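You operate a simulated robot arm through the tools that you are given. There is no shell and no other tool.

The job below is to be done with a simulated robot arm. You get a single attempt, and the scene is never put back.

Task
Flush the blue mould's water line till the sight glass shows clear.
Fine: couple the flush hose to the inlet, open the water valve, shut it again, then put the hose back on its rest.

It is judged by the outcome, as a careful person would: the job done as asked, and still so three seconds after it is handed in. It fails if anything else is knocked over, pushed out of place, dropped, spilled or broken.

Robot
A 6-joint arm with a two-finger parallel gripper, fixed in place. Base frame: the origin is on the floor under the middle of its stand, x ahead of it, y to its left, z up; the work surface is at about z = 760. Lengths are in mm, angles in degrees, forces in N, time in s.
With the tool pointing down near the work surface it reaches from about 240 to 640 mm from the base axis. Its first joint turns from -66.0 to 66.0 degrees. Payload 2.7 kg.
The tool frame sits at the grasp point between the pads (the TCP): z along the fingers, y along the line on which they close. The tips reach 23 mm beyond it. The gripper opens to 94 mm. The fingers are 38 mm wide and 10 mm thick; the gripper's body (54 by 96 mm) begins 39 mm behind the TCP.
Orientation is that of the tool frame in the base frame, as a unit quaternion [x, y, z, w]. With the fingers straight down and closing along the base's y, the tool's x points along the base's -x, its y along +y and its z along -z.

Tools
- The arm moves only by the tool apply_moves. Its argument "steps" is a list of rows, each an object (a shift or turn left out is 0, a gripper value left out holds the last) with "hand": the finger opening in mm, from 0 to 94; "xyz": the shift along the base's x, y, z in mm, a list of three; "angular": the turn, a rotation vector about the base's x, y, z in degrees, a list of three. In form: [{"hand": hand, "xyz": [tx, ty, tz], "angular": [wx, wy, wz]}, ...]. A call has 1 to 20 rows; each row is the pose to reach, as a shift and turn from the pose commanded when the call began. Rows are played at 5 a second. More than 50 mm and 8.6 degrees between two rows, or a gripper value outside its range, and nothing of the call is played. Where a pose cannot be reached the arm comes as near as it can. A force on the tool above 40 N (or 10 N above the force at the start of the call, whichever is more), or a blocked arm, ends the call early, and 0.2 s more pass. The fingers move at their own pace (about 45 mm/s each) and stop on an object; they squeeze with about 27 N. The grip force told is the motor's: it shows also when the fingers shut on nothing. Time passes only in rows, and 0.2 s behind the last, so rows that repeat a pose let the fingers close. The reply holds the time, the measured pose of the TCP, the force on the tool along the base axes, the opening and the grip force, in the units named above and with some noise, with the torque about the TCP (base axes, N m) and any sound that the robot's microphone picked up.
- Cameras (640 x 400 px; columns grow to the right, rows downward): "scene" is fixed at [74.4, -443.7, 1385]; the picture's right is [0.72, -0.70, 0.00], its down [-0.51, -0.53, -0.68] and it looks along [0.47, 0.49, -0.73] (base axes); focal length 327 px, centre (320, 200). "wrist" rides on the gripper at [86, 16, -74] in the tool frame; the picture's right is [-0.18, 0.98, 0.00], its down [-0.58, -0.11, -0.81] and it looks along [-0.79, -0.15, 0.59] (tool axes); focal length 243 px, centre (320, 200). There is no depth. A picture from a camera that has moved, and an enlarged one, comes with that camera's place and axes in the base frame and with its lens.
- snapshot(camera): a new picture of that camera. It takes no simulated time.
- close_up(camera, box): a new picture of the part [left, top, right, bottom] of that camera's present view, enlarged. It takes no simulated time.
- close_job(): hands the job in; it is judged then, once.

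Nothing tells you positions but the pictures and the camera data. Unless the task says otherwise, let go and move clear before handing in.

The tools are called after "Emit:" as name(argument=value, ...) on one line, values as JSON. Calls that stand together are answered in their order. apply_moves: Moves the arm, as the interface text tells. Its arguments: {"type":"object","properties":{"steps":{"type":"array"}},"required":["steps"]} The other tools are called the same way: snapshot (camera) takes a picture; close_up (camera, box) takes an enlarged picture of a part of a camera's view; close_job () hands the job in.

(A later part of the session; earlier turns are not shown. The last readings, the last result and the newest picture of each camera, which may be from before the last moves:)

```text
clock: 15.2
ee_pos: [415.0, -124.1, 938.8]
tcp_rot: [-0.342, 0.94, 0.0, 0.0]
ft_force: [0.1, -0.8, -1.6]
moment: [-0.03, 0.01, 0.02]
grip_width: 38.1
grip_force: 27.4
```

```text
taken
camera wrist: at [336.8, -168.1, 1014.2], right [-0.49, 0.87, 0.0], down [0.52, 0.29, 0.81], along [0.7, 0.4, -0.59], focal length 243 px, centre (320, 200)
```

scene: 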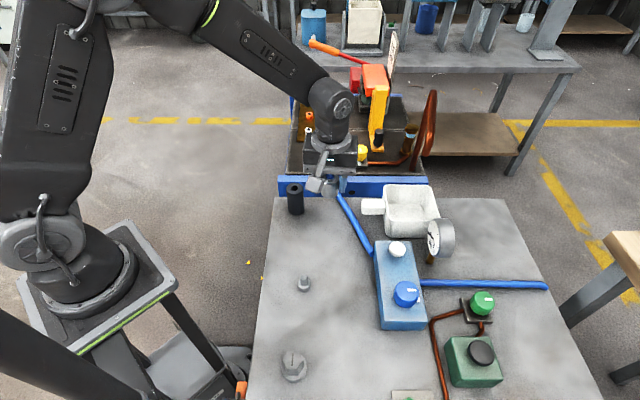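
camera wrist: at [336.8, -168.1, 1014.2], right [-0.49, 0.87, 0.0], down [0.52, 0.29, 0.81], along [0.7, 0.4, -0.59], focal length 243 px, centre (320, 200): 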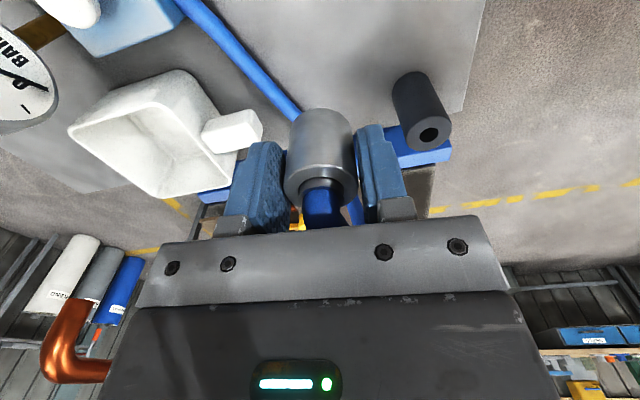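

Forces stay near zero, so the hose isn't limiting the move. I'll continue towards the mould, turning the yaw further, and then look for the nipple with the wrist camera.

Emit:
apply_moves(steps=[{"hand": 20, "xyz": [12, 20, 0], "angular": [0, 0, 2]}, {"xyz": [28, 45, 0], "angular": [0, 0, 5]}, {"xyz": [45, 72, 0], "angular": [0, 0, 8]}, {"xyz": [62, 100, 0], "angular": [0, 0, 11]}, {"xyz": [78, 128, 0], "angular": [0, 0, 14]}, {"xyz": [90, 150, 0], "angular": [0, 0, 17]}, {"xyz": [95, 160, 0], "angular": [0, 0, 20]}, {"xyz": [95, 160, 0], "angular": [0, 0, 20]}, {"xyz": [95, 160, 0], "angular": [0, 0, 20]}])

Emit:
snapshot(camera="scene")

Emit:
snapshot(camera="wrist")

```text
clock: 17.2
ee_pos: [509.6, 34.8, 938.5]
tcp_rot: [-0.501, 0.866, 0.0, 0.0]
ft_force: [-0.2, -0.4, -1.4]
moment: [-0.01, 0.0, 0.01]
grip_width: 38.0
grip_force: 27.1
```

```text
taken
```

scene: 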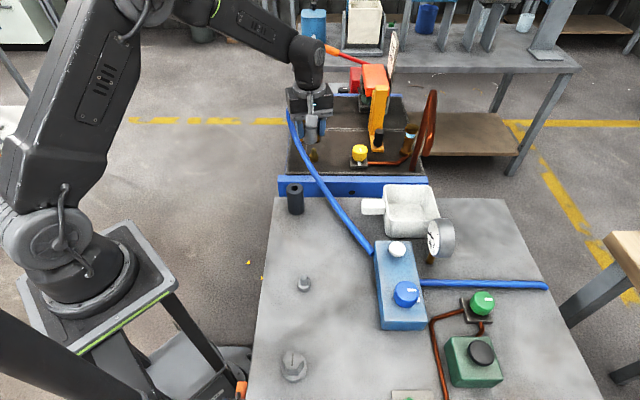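

```text
taken
camera wrist: at [452.1, -32.7, 1012.3], right [-0.76, 0.65, 0.0], down [0.38, 0.45, 0.81], along [0.52, 0.61, -0.59], focal length 243 px, centre (320, 200)
```

wrist: 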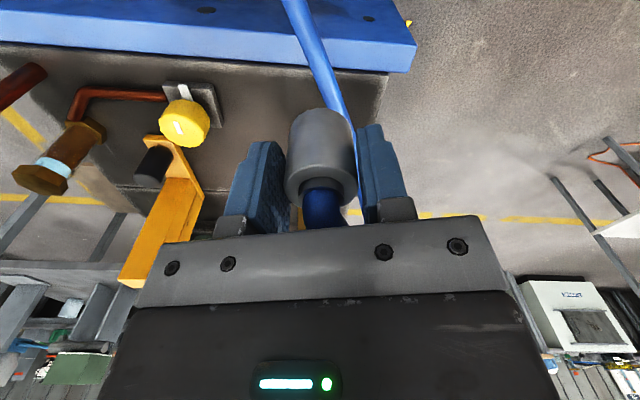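

The coupler now blocks the wrist camera's view of the nipple. I'll zoom with the scene camera, which can see both the nipple and the coupler.

Emit:
close_up(camera="scene", box=[280, 80, 376, 180])

Emit:
close_up(camera="scene", box=[296, 140, 328, 160])

```text
4.00 times, centred on (328, 130) of scene
camera zoom: at [74.4, -443.7, 1385.0], right [0.72, -0.7, 0.0], down [-0.51, -0.53, -0.68], along [0.47, 0.49, -0.73], focal length 1308 px, centre (288, 480)
```

zoom: 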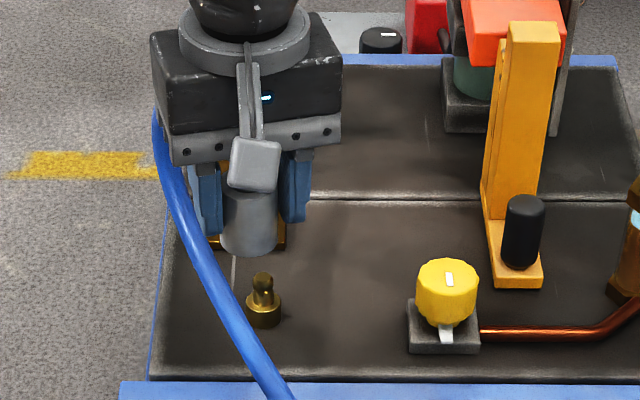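

```text
16.00 times, centred on (312, 150) of scene
camera zoom: at [74.4, -443.7, 1385.0], right [0.72, -0.7, 0.0], down [-0.51, -0.53, -0.68], along [0.47, 0.49, -0.73], focal length 5233 px, centre (448, 1000)
```

zoom: 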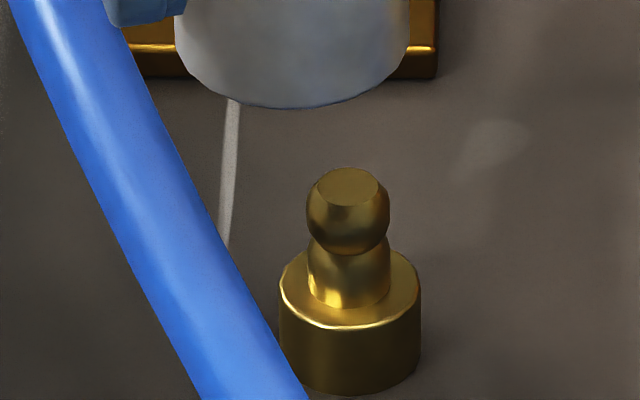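

Emit:
close_up(camera="scene", box=[288, 274, 320, 294])

Emit:
close_up(camera="scene", box=[296, 144, 328, 164])

```text
16.00 times, centred on (304, 284) of scene
camera zoom: at [74.4, -443.7, 1385.0], right [0.72, -0.7, 0.0], down [-0.51, -0.53, -0.68], along [0.47, 0.49, -0.73], focal length 5233 px, centre (576, -1144)
```

zoom: 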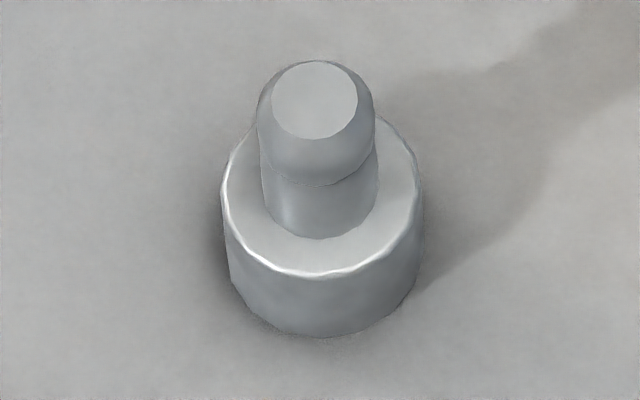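

```text
16.00 times, centred on (312, 154) of scene
camera zoom: at [74.4, -443.7, 1385.0], right [0.72, -0.7, 0.0], down [-0.51, -0.53, -0.68], along [0.47, 0.49, -0.73], focal length 5233 px, centre (448, 936)
```

zoom: 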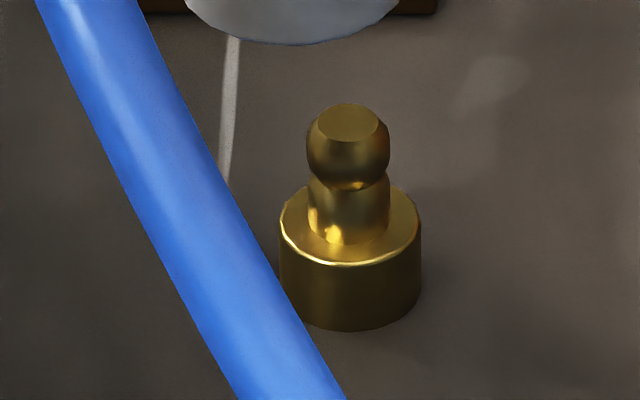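

The scene camera calibrates well: it puts the rest at (281, -185), matching the TCP reading there. It gives the nipple at roughly (578, 100). I'll shift so the wrist camera can look down on the nipple and fix its height and position.

Emit:
apply_moves(steps=[{"hand": 20, "xyz": [6, 22, 0]}, {"xyz": [13, 46, 0]}, {"xyz": [20, 70, 0]}, {"xyz": [25, 90, 0]}, {"xyz": [25, 90, 0]}, {"xyz": [25, 90, 0]}, {"xyz": [25, 90, 0]}])

Emit:
snapshot(camera="wrist")

Emit:
snapshot(camera="scene")

```text
clock: 18.8
ee_pos: [536.7, 123.3, 937.4]
tcp_rot: [-0.5, 0.866, 0.001, 0.0]
ft_force: [-0.9, 0.4, -1.5]
moment: [0.0, 0.04, 0.03]
grip_width: 37.8
grip_force: 26.9
```

```text
taken
camera wrist: at [478.0, 56.2, 1012.2], right [-0.76, 0.65, 0.0], down [0.39, 0.45, 0.81], along [0.52, 0.61, -0.59], focal length 243 px, centre (320, 200)
```

wrist: 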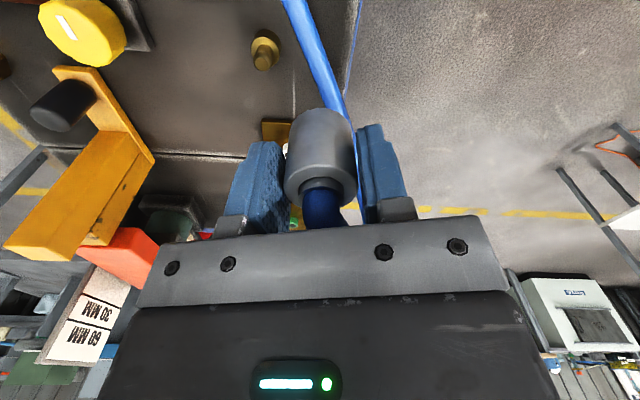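

```text
taken
```

scene: 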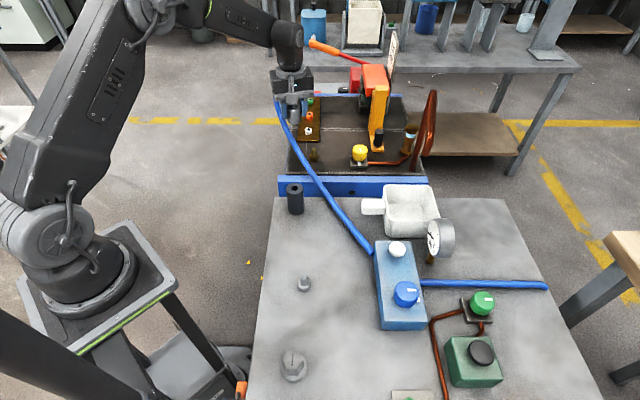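

The nipple is now visible in the wrist view, and the sign reads "30 MM / 60 MM". I'll zoom in to measure the nipple.

Emit:
close_up(camera="wrist", box=[232, 24, 296, 64])

Emit:
close_up(camera="wrist", box=[30, 270, 150, 380])

Emit:
close_up(camera="wrist", box=[220, 100, 412, 240])

```text
10.00 times, centred on (264, 44) of wrist
camera zoom: at [478.0, 56.2, 1012.2], right [-0.76, 0.65, 0.0], down [0.39, 0.45, 0.81], along [0.52, 0.61, -0.59], focal length 2426 px, centre (880, 1760)
```

zoom: 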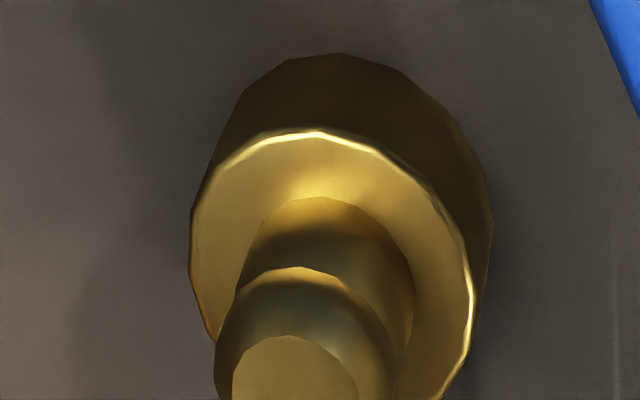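

```text
3.64 times, centred on (90, 325) of wrist
camera zoom: at [478.0, 56.2, 1012.2], right [-0.76, 0.65, 0.0], down [0.39, 0.45, 0.81], along [0.52, 0.61, -0.59], focal length 882 px, centre (1156, -254)
```

zoom: 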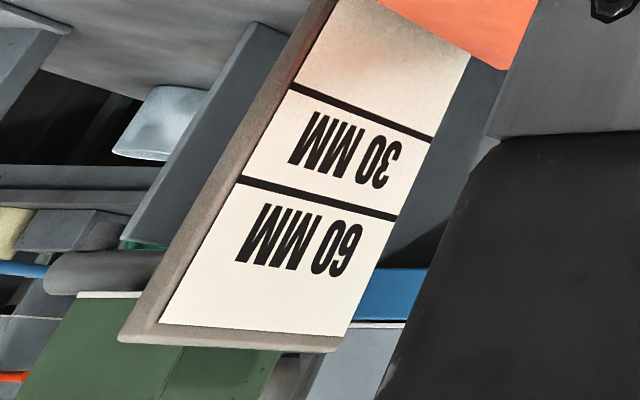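

```text
2.86 times, centred on (316, 170) of wrist
camera zoom: at [478.0, 56.2, 1012.2], right [-0.76, 0.65, 0.0], down [0.39, 0.45, 0.81], along [0.52, 0.61, -0.59], focal length 693 px, centre (331, 286)
```

zoom: 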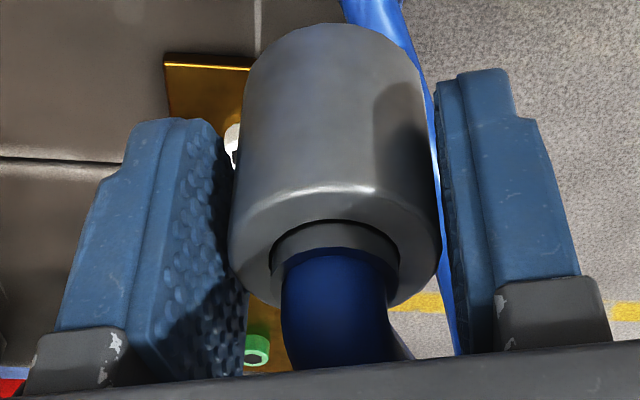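

Emit:
close_up(camera="wrist", box=[232, 34, 296, 74])

Emit:
close_up(camera="scene", box=[296, 144, 328, 164])

```text
10.00 times, centred on (264, 54) of wrist
camera zoom: at [478.0, 56.2, 1012.2], right [-0.76, 0.65, 0.0], down [0.39, 0.45, 0.81], along [0.52, 0.61, -0.59], focal length 2426 px, centre (880, 1660)
```

zoom: 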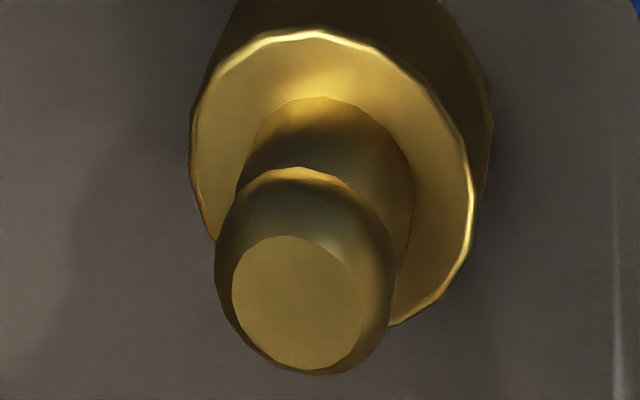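

```text
16.00 times, centred on (312, 154) of scene
camera zoom: at [74.4, -443.7, 1385.0], right [0.72, -0.7, 0.0], down [-0.51, -0.53, -0.68], along [0.47, 0.49, -0.73], focal length 5233 px, centre (448, 936)
```

zoom: 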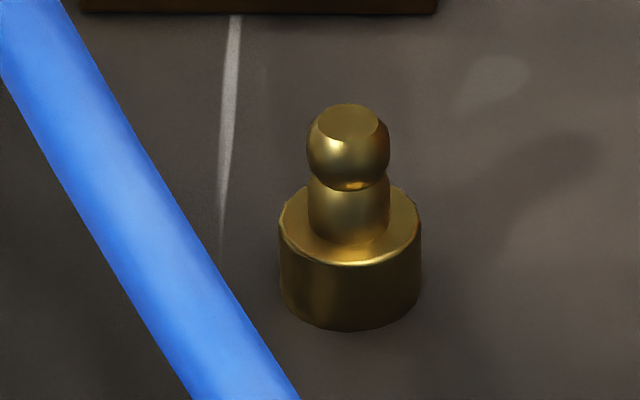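

The two cameras agree: the inlet axis is at about (576.5, 97.5) and its boss top is at z ≈ 780, the same geometry as the rest. I'll move over it and come partway down to check alignment.

Emit:
apply_moves(steps=[{"hand": 20, "xyz": [14, -9, -5]}, {"xyz": [28, -18, -15]}, {"xyz": [40, -26, -30]}, {"xyz": [40, -26, -50]}, {"xyz": [40, -26, -70]}, {"xyz": [40, -26, -80]}, {"xyz": [40, -26, -80]}, {"xyz": [40, -26, -80]}, {"xyz": [40, -26, -80]}])

Emit:
snapshot(camera="wrist")

Emit:
close_up(camera="scene", box=[280, 110, 344, 170])

```text
clock: 20.8
ee_pos: [574.9, 98.8, 858.0]
tcp_rot: [-0.5, 0.866, 0.0, 0.0]
ft_force: [-0.7, 0.0, -0.3]
moment: [0.0, 0.03, -0.03]
grip_width: 37.9
grip_force: 27.0
```

```text
taken
camera wrist: at [516.9, 30.9, 932.8], right [-0.76, 0.65, 0.0], down [0.39, 0.45, 0.81], along [0.52, 0.61, -0.59], focal length 243 px, centre (320, 200)
```

wrist: 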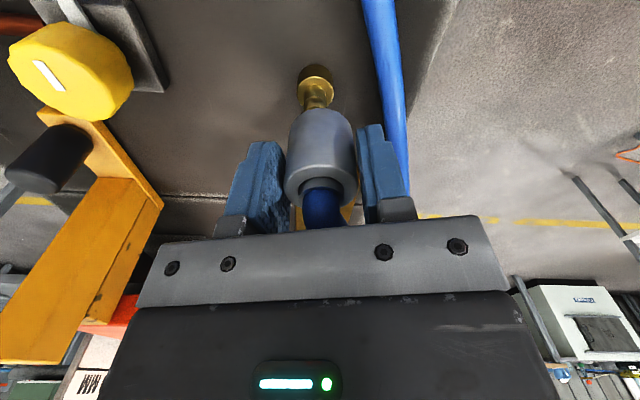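

```text
6.67 times, centred on (312, 140) of scene
camera zoom: at [74.4, -443.7, 1385.0], right [0.72, -0.7, 0.0], down [-0.51, -0.53, -0.68], along [0.47, 0.49, -0.73], focal length 2180 px, centre (373, 600)
```

zoom: 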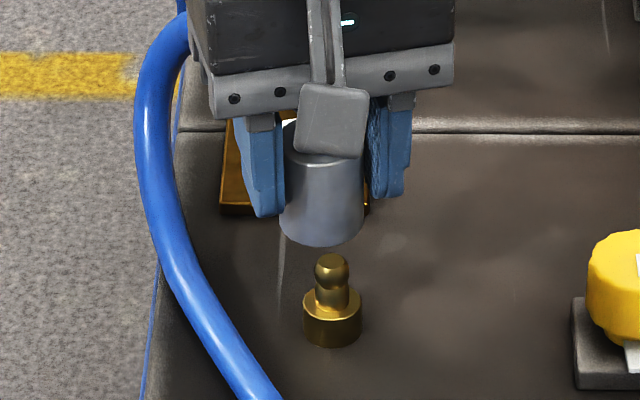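

I'm close, but the coupler looks a few millimetres left of the nipple in the scene view. I'll zoom in on both cameras to measure the offset.

Emit:
close_up(camera="wrist", box=[272, 56, 368, 116])

Emit:
close_up(camera="wrist", box=[272, 90, 368, 220])

Emit:
close_up(camera="scene", box=[292, 132, 332, 157])

```text
6.67 times, centred on (320, 86) of wrist
camera zoom: at [516.9, 30.9, 932.8], right [-0.76, 0.65, 0.0], down [0.39, 0.45, 0.81], along [0.52, 0.61, -0.59], focal length 1618 px, centre (320, 960)
```

zoom: 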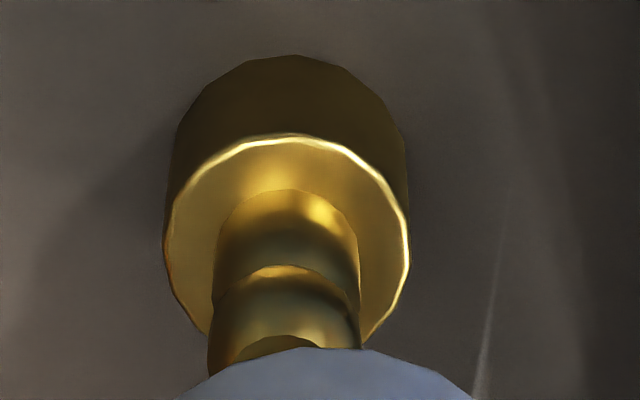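

```text
3.08 times, centred on (320, 155) of wrist
camera zoom: at [516.9, 30.9, 932.8], right [-0.76, 0.65, 0.0], down [0.39, 0.45, 0.81], along [0.52, 0.61, -0.59], focal length 746 px, centre (320, 338)
```

zoom: 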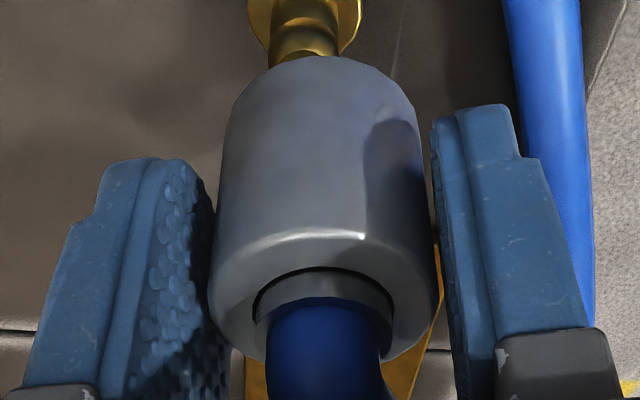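

```text
16.00 times, centred on (312, 144) of scene
camera zoom: at [74.4, -443.7, 1385.0], right [0.72, -0.7, 0.0], down [-0.51, -0.53, -0.68], along [0.47, 0.49, -0.73], focal length 5233 px, centre (448, 1088)
```

zoom: 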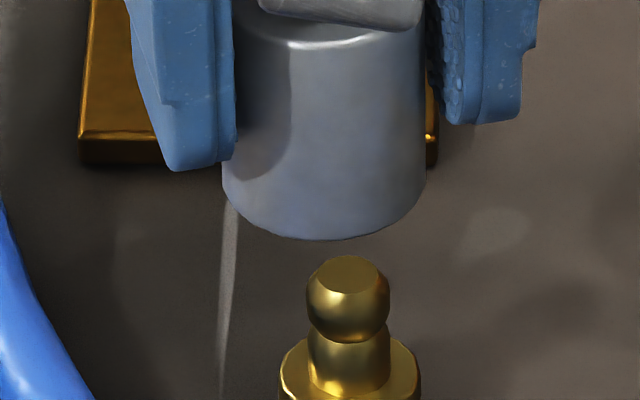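

The coupler needs about +2.5 mm in x and -2.5 mm in y. I'll shift, come down to just above the ball, and re-check.

Emit:
apply_moves(steps=[{"hand": 20, "xyz": [2.5, -2.5, -3]}, {"xyz": [2.5, -2.5, -8]}, {"xyz": [2.5, -2.5, -13]}, {"xyz": [2.5, -2.5, -13]}, {"xyz": [2.5, -2.5, -13]}])

Emit:
close_up(camera="scene", box=[292, 136, 332, 161])

Emit:
close_up(camera="wrist", box=[272, 64, 368, 124])

```text
clock: 22.0
ee_pos: [577.8, 96.4, 844.4]
tcp_rot: [-0.5, 0.866, 0.001, 0.0]
ft_force: [-0.2, 0.4, -1.5]
moment: [-0.02, -0.01, 0.02]
grip_width: 38.0
grip_force: 26.5
```

```text
16.00 times, centred on (312, 148) of scene
camera zoom: at [74.4, -443.7, 1385.0], right [0.72, -0.7, 0.0], down [-0.51, -0.53, -0.68], along [0.47, 0.49, -0.73], focal length 5233 px, centre (448, 1024)
```

zoom: 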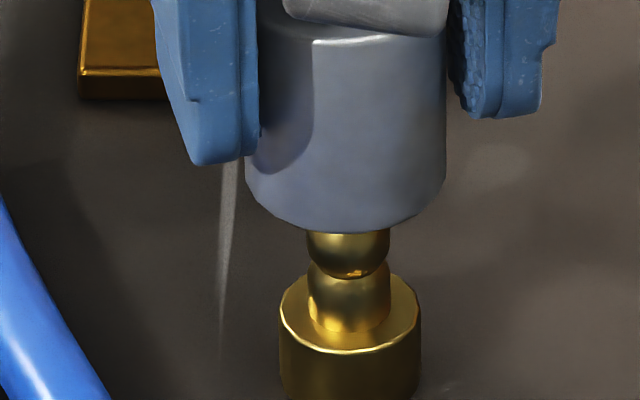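

```text
6.67 times, centred on (320, 94) of wrist
camera zoom: at [520.0, 29.0, 919.7], right [-0.76, 0.65, 0.0], down [0.38, 0.45, 0.81], along [0.53, 0.61, -0.59], focal length 1618 px, centre (320, 907)
```

zoom: 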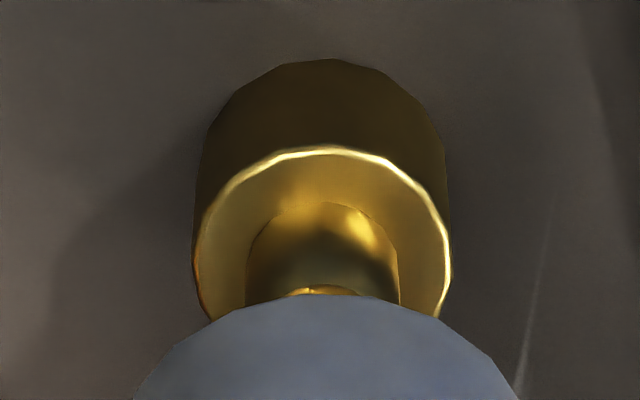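

Both views show the coupler centred on the ball to within about a millimetre. I'll descend slowly onto the inlet and watch the force.

Emit:
apply_moves(steps=[{"hand": 20, "xyz": [0, 0, -3]}, {"xyz": [0, 0, -6]}, {"xyz": [0, 0, -9]}, {"xyz": [0, 0, -12]}, {"xyz": [0, 0, -15]}, {"xyz": [0, 0, -15]}])

Emit:
close_up(camera="scene", box=[292, 136, 332, 161])

```text
clock: 23.4
ee_pos: [577.9, 97.7, 829.1]
tcp_rot: [-0.5, 0.866, -0.001, 0.0]
ft_force: [-0.2, -0.3, -0.5]
moment: [0.01, 0.01, -0.03]
grip_width: 38.2
grip_force: 27.4
```

```text
16.00 times, centred on (312, 148) of scene
camera zoom: at [74.4, -443.7, 1385.0], right [0.72, -0.7, 0.0], down [-0.51, -0.53, -0.68], along [0.47, 0.49, -0.73], focal length 5233 px, centre (448, 1024)
```

zoom: 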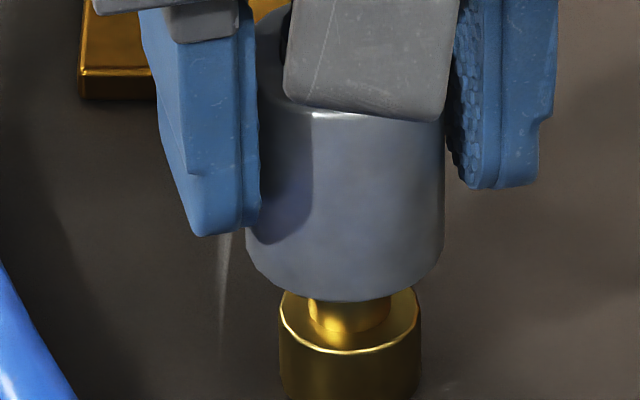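

The ball entered the coupler without any resistance. I'll continue down to seat it on the boss.

Emit:
apply_moves(steps=[{"hand": 20, "xyz": [0, 0, -3]}, {"xyz": [0, 0, -6]}, {"xyz": [0, 0, -9]}, {"xyz": [0, 0, -11]}, {"xyz": [0, 0, -12.5]}, {"xyz": [0, 0, -12.5]}, {"xyz": [0, 0, -12.5]}])

Emit:
close_up(camera="scene", box=[292, 136, 332, 161])

Emit:
close_up(camera="wrist", box=[240, 64, 400, 224])

```text
clock: 25.0
ee_pos: [578.3, 97.0, 818.8]
tcp_rot: [-0.5, 0.866, 0.0, 0.0]
ft_force: [0.3, -1.3, -0.3]
moment: [-0.01, 0.01, 0.01]
grip_width: 37.8
grip_force: 27.2
```

```text
16.00 times, centred on (312, 148) of scene
camera zoom: at [74.4, -443.7, 1385.0], right [0.72, -0.7, 0.0], down [-0.51, -0.53, -0.68], along [0.47, 0.49, -0.73], focal length 5233 px, centre (448, 1024)
```

zoom: 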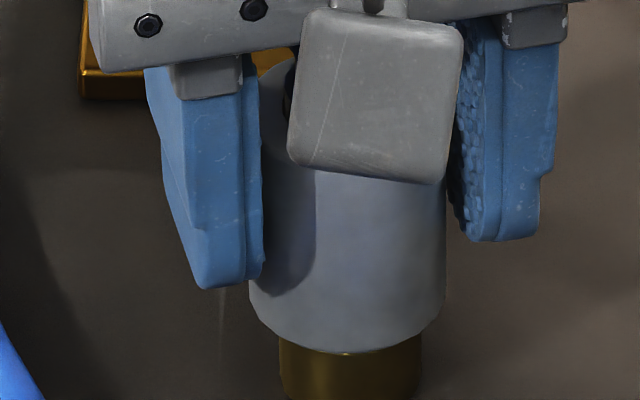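

```text
2.50 times, centred on (320, 144) of wrist
camera zoom: at [520.2, 29.2, 892.4], right [-0.76, 0.65, 0.0], down [0.38, 0.45, 0.81], along [0.52, 0.61, -0.59], focal length 606 px, centre (320, 340)
```

zoom: 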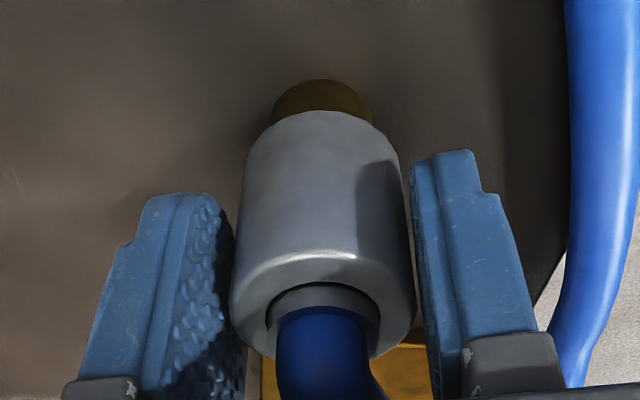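

It's nearly seated with no contact force yet. I'll press down in small steps until I feel the boss.

Emit:
apply_moves(steps=[{"hand": 20, "xyz": [0, 0, -1]}, {"xyz": [0, 0, -2]}, {"xyz": [0, 0, -3]}, {"xyz": [0, 0, -3]}, {"xyz": [0, 0, -3]}])

```text
clock: 26.2
ee_pos: [578.2, 97.2, 817.3]
tcp_rot: [-0.5, 0.866, -0.001, 0.002]
ft_force: [-6.9, -0.5, 23.5]
moment: [0.05, 0.47, 0.19]
grip_width: 37.9
grip_force: 27.4
```

It's seated: 23 N of contact at TCP z ≈ 817, the same height as on the rest. I'll relax the push, open the fingers and check that the coupler stays put.

Emit:
apply_moves(steps=[{"hand": 20, "xyz": [-0.5, 0, 1.5]}, {"hand": 20, "xyz": [-0.5, 0, 2]}, {"hand": 45, "xyz": [-0.5, 0, 2]}, {"hand": 60, "xyz": [-0.5, 0, 2]}, {"hand": 75, "xyz": [-0.5, 0, 2]}, {"hand": 75, "xyz": [-0.5, 0, 2]}])

Emit:
close_up(camera="wrist", box=[240, 64, 400, 224])

Emit:
close_up(camera="scene", box=[280, 110, 344, 170])

```text
clock: 27.6
ee_pos: [577.9, 96.6, 816.9]
tcp_rot: [-0.5, 0.866, 0.0, 0.0]
ft_force: [-0.3, 0.1, 0.7]
moment: [0.0, 0.01, 0.0]
grip_width: 74.8
grip_force: 0.0
```

```text
2.50 times, centred on (320, 144) of wrist
camera zoom: at [519.5, 29.0, 891.3], right [-0.76, 0.65, 0.0], down [0.39, 0.45, 0.81], along [0.52, 0.61, -0.59], focal length 606 px, centre (320, 340)
```

zoom: 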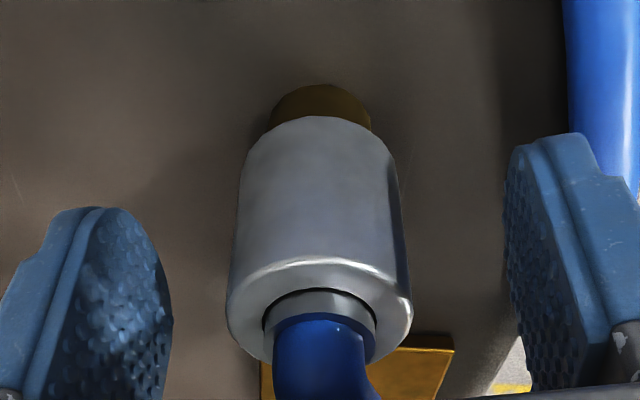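

```text
6.67 times, centred on (312, 140) of scene
camera zoom: at [74.4, -443.7, 1385.0], right [0.72, -0.7, 0.0], down [-0.51, -0.53, -0.68], along [0.47, 0.49, -0.73], focal length 2180 px, centre (373, 600)
```

zoom: 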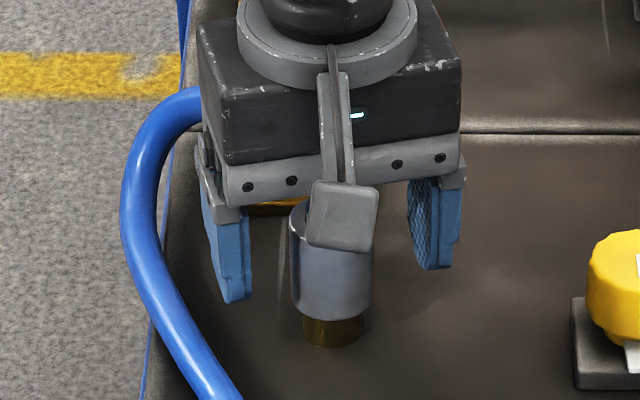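

The coupler stands upright on the inlet by itself. I'll rise straight up and clear.

Emit:
apply_moves(steps=[{"hand": 80, "xyz": [0, 0, 10]}, {"xyz": [0, 0, 25]}, {"xyz": [0, 0, 45]}, {"xyz": [0, 0, 75]}, {"xyz": [0, 0, 110]}, {"xyz": [0, 0, 140]}, {"xyz": [0, 0, 150]}, {"xyz": [0, 0, 150]}])

Emit:
snapshot(camera="wrist")

Emit:
snapshot(camera="scene")

Emit:
close_up(camera="scene", box=[270, 90, 430, 250])

```text
clock: 29.4
ee_pos: [577.1, 97.0, 965.8]
tcp_rot: [-0.5, 0.866, 0.0, 0.0]
ft_force: [-0.1, -0.1, -0.9]
moment: [-0.01, 0.01, 0.03]
grip_width: 80.0
grip_force: 0.1
```

```text
taken
camera wrist: at [519.5, 29.5, 1040.2], right [-0.76, 0.65, 0.0], down [0.38, 0.45, 0.81], along [0.53, 0.61, -0.59], focal length 243 px, centre (320, 200)
```

wrist: 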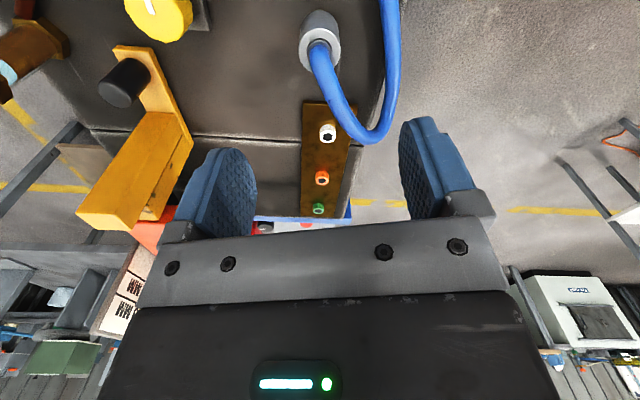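

```text
taken
```

scene: 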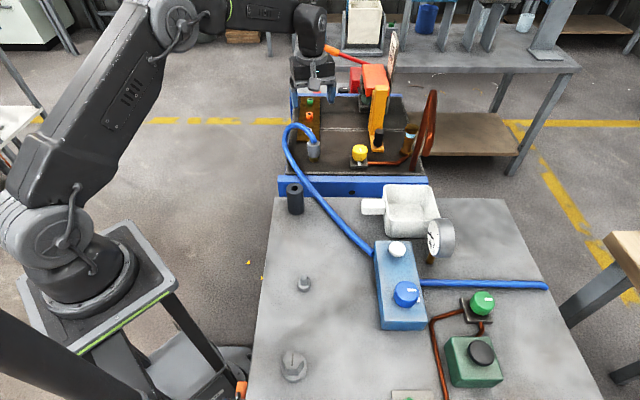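

```text
2.50 times, centred on (350, 170) of scene
camera zoom: at [74.4, -443.7, 1385.0], right [0.72, -0.7, 0.0], down [-0.51, -0.53, -0.68], along [0.47, 0.49, -0.73], focal length 818 px, centre (245, 275)
```

zoom: 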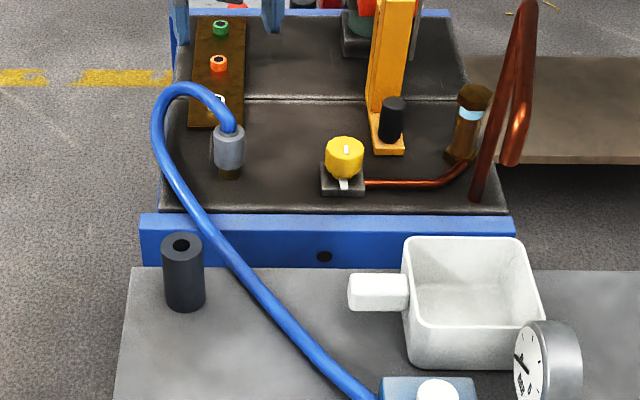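

The coupler is seated on the inlet and the hose runs clear. Next is the blue knob on the supply block that feeds the hose, which is the water valve. I'll fly over at height, unwinding the yaw, and inspect it from above.

Emit:
apply_moves(steps=[{"hand": 80, "xyz": [-10, -25, 0], "angular": [0, 0, -4]}, {"xyz": [-26, -62, 0], "angular": [0, 0, -9]}, {"xyz": [-42, -99, 0], "angular": [0, 0, -14]}, {"xyz": [-58, -136, 0], "angular": [0, 0, -19]}, {"xyz": [-74, -173, 0], "angular": [0, 0, -24]}, {"xyz": [-90, -210, 0], "angular": [0, 0, -29]}, {"xyz": [-106, -247, 0], "angular": [0, 0, -34]}, {"xyz": [-122, -284, 0], "angular": [0, 0, -39]}, {"xyz": [-138, -321, 0], "angular": [0, 0, -44]}, {"xyz": [-154, -358, 0], "angular": [0, 0, -49]}, {"xyz": [-170, -395, 0], "angular": [0, 0, -54]}, {"xyz": [-186, -430, 0], "angular": [0, 0, -60]}, {"xyz": [-192, -445, 0], "angular": [0, 0, -60]}, {"xyz": [-192, -445, 0], "angular": [0, 0, -60]}, {"xyz": [-192, -445, 0], "angular": [0, 0, -60]}])

Emit:
snapshot(camera="wrist")

Emit:
snapshot(camera="scene")

```text
clock: 32.6
ee_pos: [387.0, -349.3, 965.3]
tcp_rot: [0.0, 1.0, 0.0, 0.0]
ft_force: [-0.2, 0.4, 1.2]
moment: [0.0, 0.01, -0.02]
grip_width: 80.0
grip_force: 0.2
```

```text
taken
camera wrist: at [298.3, -332.8, 1040.5], right [0.18, 0.98, 0.0], down [0.58, -0.11, 0.81], along [0.79, -0.15, -0.59], focal length 243 px, centre (320, 200)
```

wrist: 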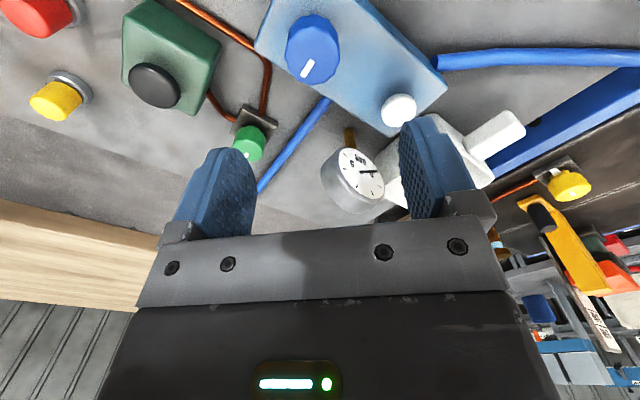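

```text
taken
```

scene: 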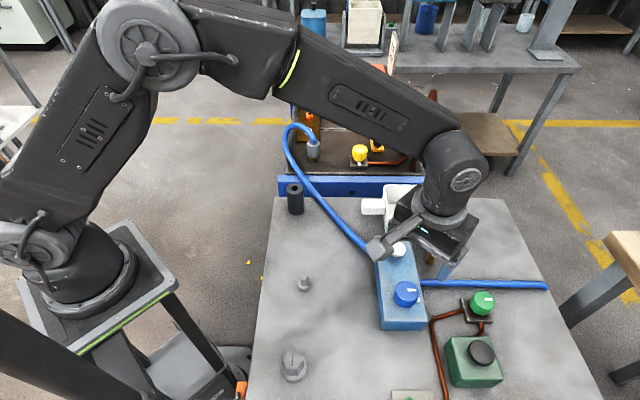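

Emit:
close_up(camera="wrist", box=[256, 0, 384, 80])

Emit:
close_up(camera="scene", box=[384, 272, 432, 322])

Emit:
close_up(camera="wrist", box=[370, 70, 450, 150])

Emit:
close_up(camera="scene", box=[380, 100, 444, 170])

```text
5.00 times, centred on (320, 40) of wrist
camera zoom: at [298.3, -332.8, 1040.5], right [0.18, 0.98, 0.0], down [0.58, -0.11, 0.81], along [0.79, -0.15, -0.59], focal length 1213 px, centre (320, 1000)
```

zoom: 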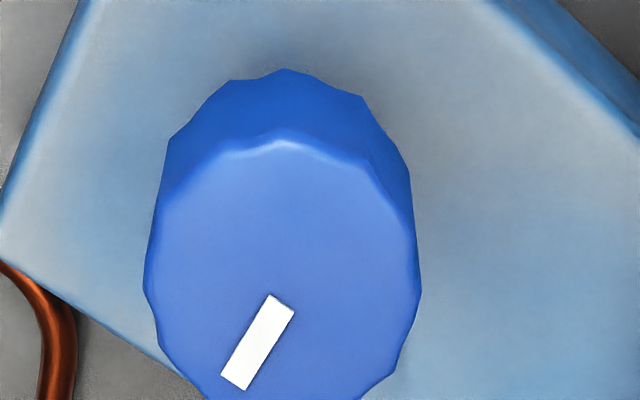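

```text
8.00 times, centred on (408, 297) of scene
camera zoom: at [74.4, -443.7, 1385.0], right [0.72, -0.7, 0.0], down [-0.51, -0.53, -0.68], along [0.47, 0.49, -0.73], focal length 2617 px, centre (-384, -576)
```

zoom: 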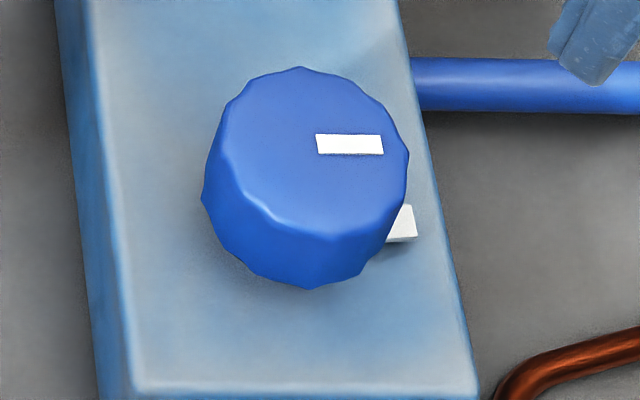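

```text
5.00 times, centred on (410, 110) of wrist
camera zoom: at [298.3, -332.8, 1040.5], right [0.18, 0.98, 0.0], down [0.58, -0.11, 0.81], along [0.79, -0.15, -0.59], focal length 1213 px, centre (-130, 650)
```

zoom: 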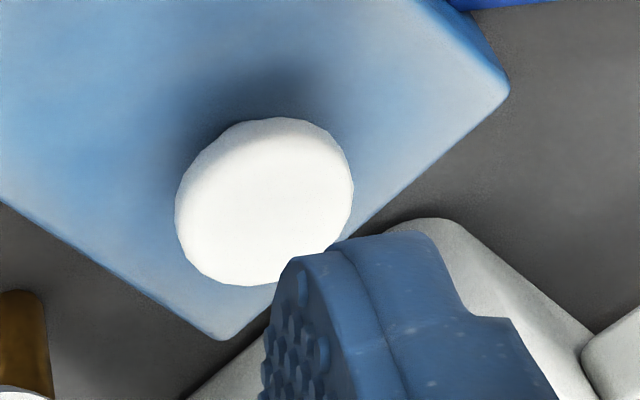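

```text
5.71 times, centred on (412, 135) of scene
camera zoom: at [74.4, -443.7, 1385.0], right [0.72, -0.7, 0.0], down [-0.51, -0.53, -0.68], along [0.47, 0.49, -0.73], focal length 1869 px, centre (-206, 571)
```

zoom: 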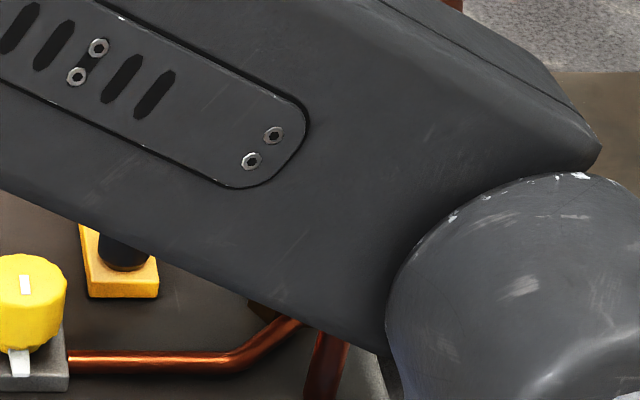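

The knob's stripe lines up with its fixed tab, so I take the valve as shut. The knob is centred at about (379, -353), with its top at z ≈ 847 and a diameter of about 41 mm. I'll move over it, descend partway and verify.

Emit:
apply_moves(steps=[{"hand": 80, "xyz": [-4, -2, -15]}, {"xyz": [-8, -4, -35]}, {"xyz": [-8, -4, -55]}, {"xyz": [-8, -4, -70]}, {"xyz": [-8, -4, -70]}, {"xyz": [-8, -4, -70]}])

Emit:
snapshot(camera="wrist")

Emit:
close_up(camera="scene", box=[360, 230, 456, 330])

```text
clock: 34.0
ee_pos: [378.5, -352.1, 897.7]
tcp_rot: [0.0, 1.0, -0.001, -0.001]
ft_force: [0.0, 0.3, 0.7]
moment: [-0.02, 0.01, 0.01]
grip_width: 79.9
grip_force: 0.1
```

```text
taken
camera wrist: at [291.2, -336.9, 970.8], right [0.18, 0.98, 0.0], down [0.58, -0.11, 0.81], along [0.79, -0.15, -0.59], focal length 243 px, centre (320, 200)
```

wrist: 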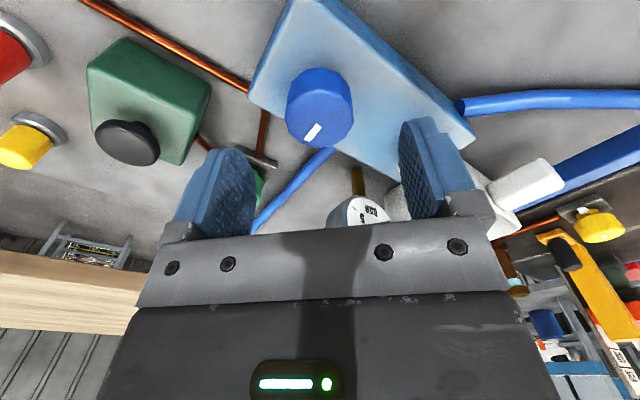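

```text
4.00 times, centred on (408, 280) of scene
camera zoom: at [74.4, -443.7, 1385.0], right [0.72, -0.7, 0.0], down [-0.51, -0.53, -0.68], along [0.47, 0.49, -0.73], focal length 1308 px, centre (-32, -120)
```

zoom: 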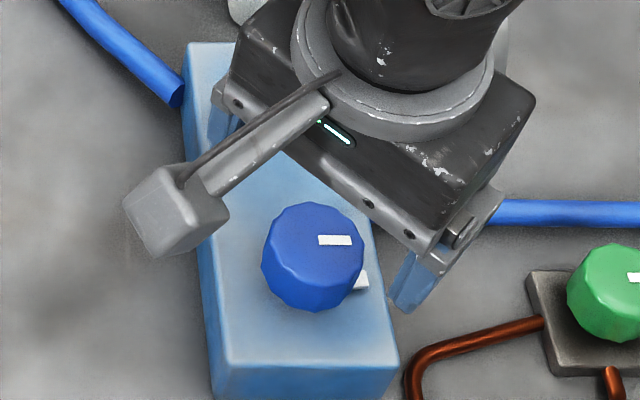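

Emit:
close_up(camera="wrist", box=[272, 56, 368, 152])

Emit:
close_up(camera="scene", box=[388, 276, 428, 316])

```text
4.17 times, centred on (320, 104) of wrist
camera zoom: at [291.2, -336.9, 970.8], right [0.18, 0.98, 0.0], down [0.58, -0.11, 0.81], along [0.79, -0.15, -0.59], focal length 1011 px, centre (320, 600)
```

zoom: 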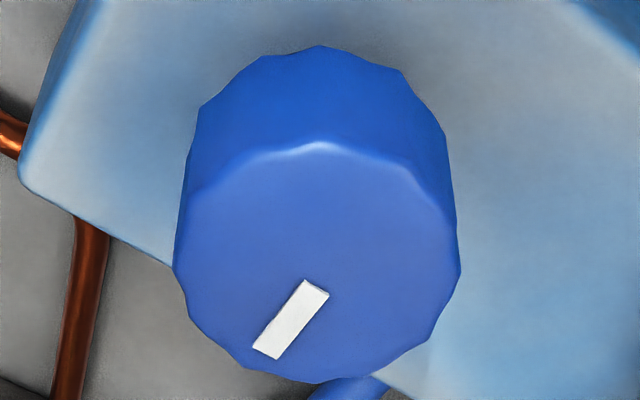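

```text
10.00 times, centred on (408, 296) of scene
camera zoom: at [74.4, -443.7, 1385.0], right [0.72, -0.7, 0.0], down [-0.51, -0.53, -0.68], along [0.47, 0.49, -0.73], focal length 3271 px, centre (-560, -760)
```

zoom: 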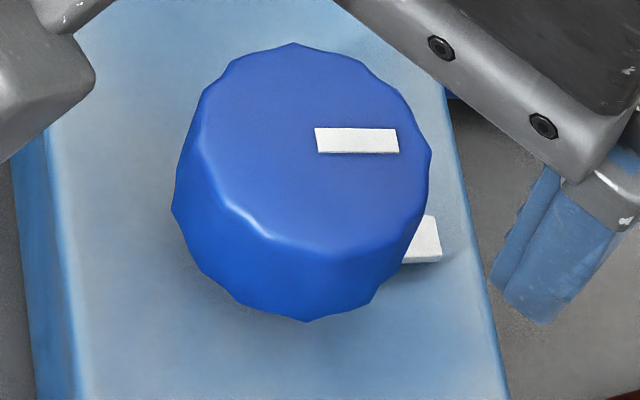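

The knob is well centred between the fingers. I'll descend to TCP z ≈ 847 and close on it.

Emit:
apply_moves(steps=[{"hand": 80, "xyz": [0, 0, -15]}, {"xyz": [0, 0, -30]}, {"xyz": [0, 0, -42]}, {"xyz": [0, 0, -50]}, {"xyz": [0, 0, -50]}, {"hand": 60, "xyz": [0, 0, -50]}, {"hand": 45, "xyz": [0, 0, -50]}, {"hand": 30, "xyz": [0, 0, -50]}, {"hand": 30, "xyz": [0, 0, -50]}, {"hand": 30, "xyz": [0, 0, -50]}])

Emit:
snapshot(camera="wrist")

Emit:
close_up(camera="scene", box=[360, 240, 456, 330])

```text
clock: 36.2
ee_pos: [378.7, -353.3, 847.4]
tcp_rot: [0.0, 1.0, 0.0, 0.0]
ft_force: [1.4, -11.6, -5.7]
moment: [0.16, -0.36, -0.03]
grip_width: 41.4
grip_force: 44.9
```

```text
taken
camera wrist: at [290.8, -337.9, 921.1], right [0.18, 0.98, 0.0], down [0.58, -0.11, 0.81], along [0.79, -0.15, -0.59], focal length 243 px, centre (320, 200)
```

wrist: 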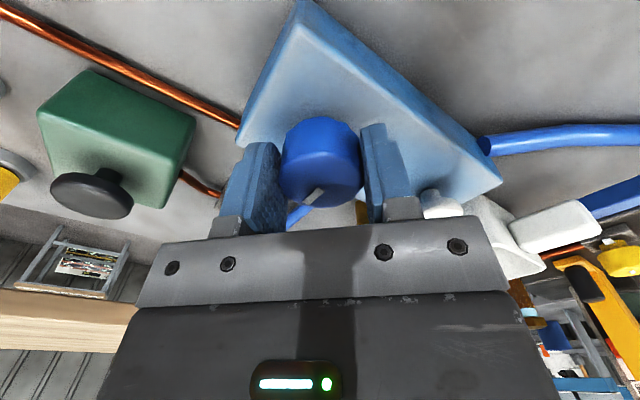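

```text
4.44 times, centred on (408, 285) of scene
camera zoom: at [74.5, -444.0, 1384.9], right [0.72, -0.7, 0.0], down [-0.51, -0.53, -0.68], along [0.47, 0.49, -0.73], focal length 1454 px, centre (-71, -178)
```

zoom: 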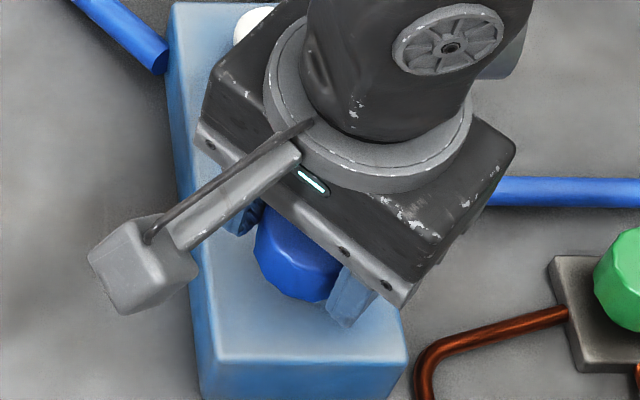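

Gripped at 41.4 mm. I'll try turning the knob counter-clockwise by a small amount, the usual opening direction, and read the torque.

Emit:
apply_moves(steps=[{"hand": 30, "xyz": [0, -0.6, 0], "angular": [0, 0, 3]}, {"xyz": [0, -0.6, 0], "angular": [0, 0, 6]}, {"xyz": [0, -0.6, 0], "angular": [0, 0, 10]}, {"xyz": [0, -0.6, 0], "angular": [0, 0, 10]}])

Emit:
close_up(camera="wrist", box=[224, 96, 416, 240])

```text
clock: 37.2
ee_pos: [377.7, -354.8, 847.2]
tcp_rot: [-0.086, 0.996, -0.001, 0.001]
ft_force: [-5.6, -16.4, 3.0]
moment: [0.16, -0.25, -1.37]
grip_width: 41.3
grip_force: 45.3
```

```text
2.78 times, centred on (320, 168) of wrist
camera zoom: at [288.6, -353.9, 920.9], right [0.01, 1.0, 0.0], down [0.59, -0.01, 0.81], along [0.81, -0.01, -0.59], focal length 674 px, centre (320, 289)
```

zoom: 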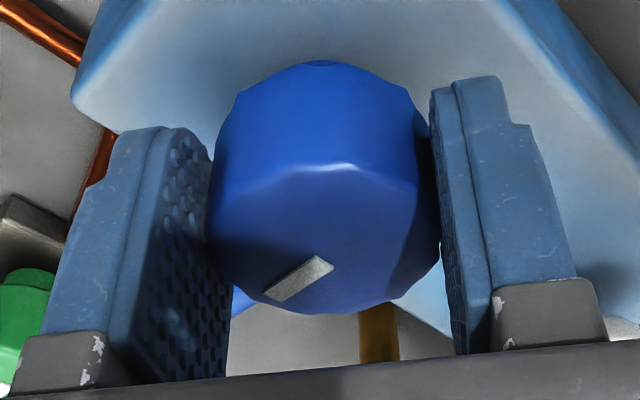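

There's -1.4 N·m resisting the counter-clockwise turn, which could be a stop. I'll go back and try the same small turn clockwise to compare.

Emit:
apply_moves(steps=[{"hand": 30, "xyz": [0, 0.5, 0], "angular": [0, 0, -5]}, {"xyz": [0, 0.5, 0], "angular": [0, 0, -10]}, {"xyz": [0, 0.5, 0], "angular": [0, 0, -10]}])

Emit:
close_up(camera="wrist", box=[224, 96, 416, 240])

```text
clock: 38.0
ee_pos: [378.6, -353.2, 846.7]
tcp_rot: [0.0, 1.0, -0.001, 0.0]
ft_force: [-6.9, -17.4, 5.7]
moment: [-0.45, 0.34, -0.09]
grip_width: 41.1
grip_force: 45.2
```

```text
2.78 times, centred on (320, 168) of wrist
camera zoom: at [290.1, -337.9, 921.0], right [0.18, 0.98, 0.0], down [0.58, -0.11, 0.81], along [0.79, -0.15, -0.59], focal length 674 px, centre (320, 289)
```

zoom: 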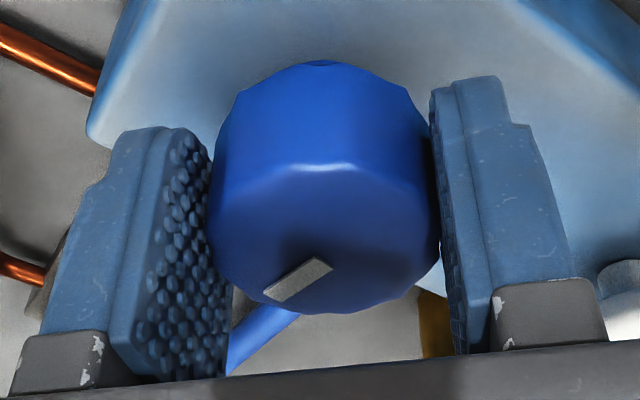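

The stripe stayed fixed relative to the gripper both times, so the knob does follow. Now I'll go 10° clockwise from the start to compare the torque.

Emit:
apply_moves(steps=[{"hand": 30, "xyz": [0, -0.3, 0], "angular": [0, 0, -5]}, {"xyz": [0, -0.3, 0], "angular": [0, 0, -10]}, {"xyz": [0, -0.3, 0], "angular": [0, 0, -10]}])

Emit:
close_up(camera="wrist", box=[224, 96, 416, 240])

```text
clock: 38.8
ee_pos: [376.9, -353.9, 846.8]
tcp_rot: [0.088, 0.996, 0.0, 0.0]
ft_force: [-4.8, -12.4, 5.7]
moment: [-0.18, 0.06, -0.09]
grip_width: 41.2
grip_force: 44.9
```

```text
2.78 times, centred on (320, 168) of wrist
camera zoom: at [294.4, -322.4, 921.1], right [0.35, 0.94, 0.0], down [0.55, -0.21, 0.81], along [0.75, -0.28, -0.59], focal length 674 px, centre (320, 289)
```

zoom: 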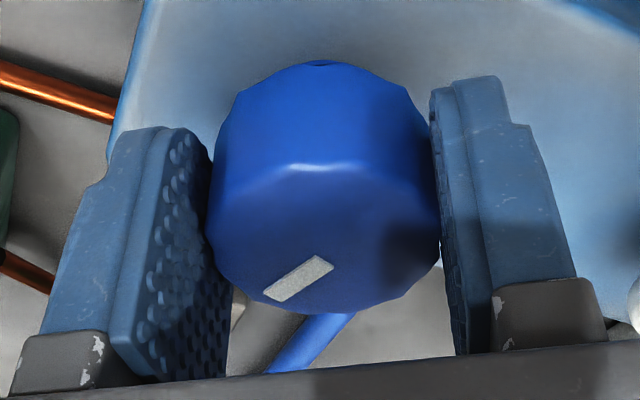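

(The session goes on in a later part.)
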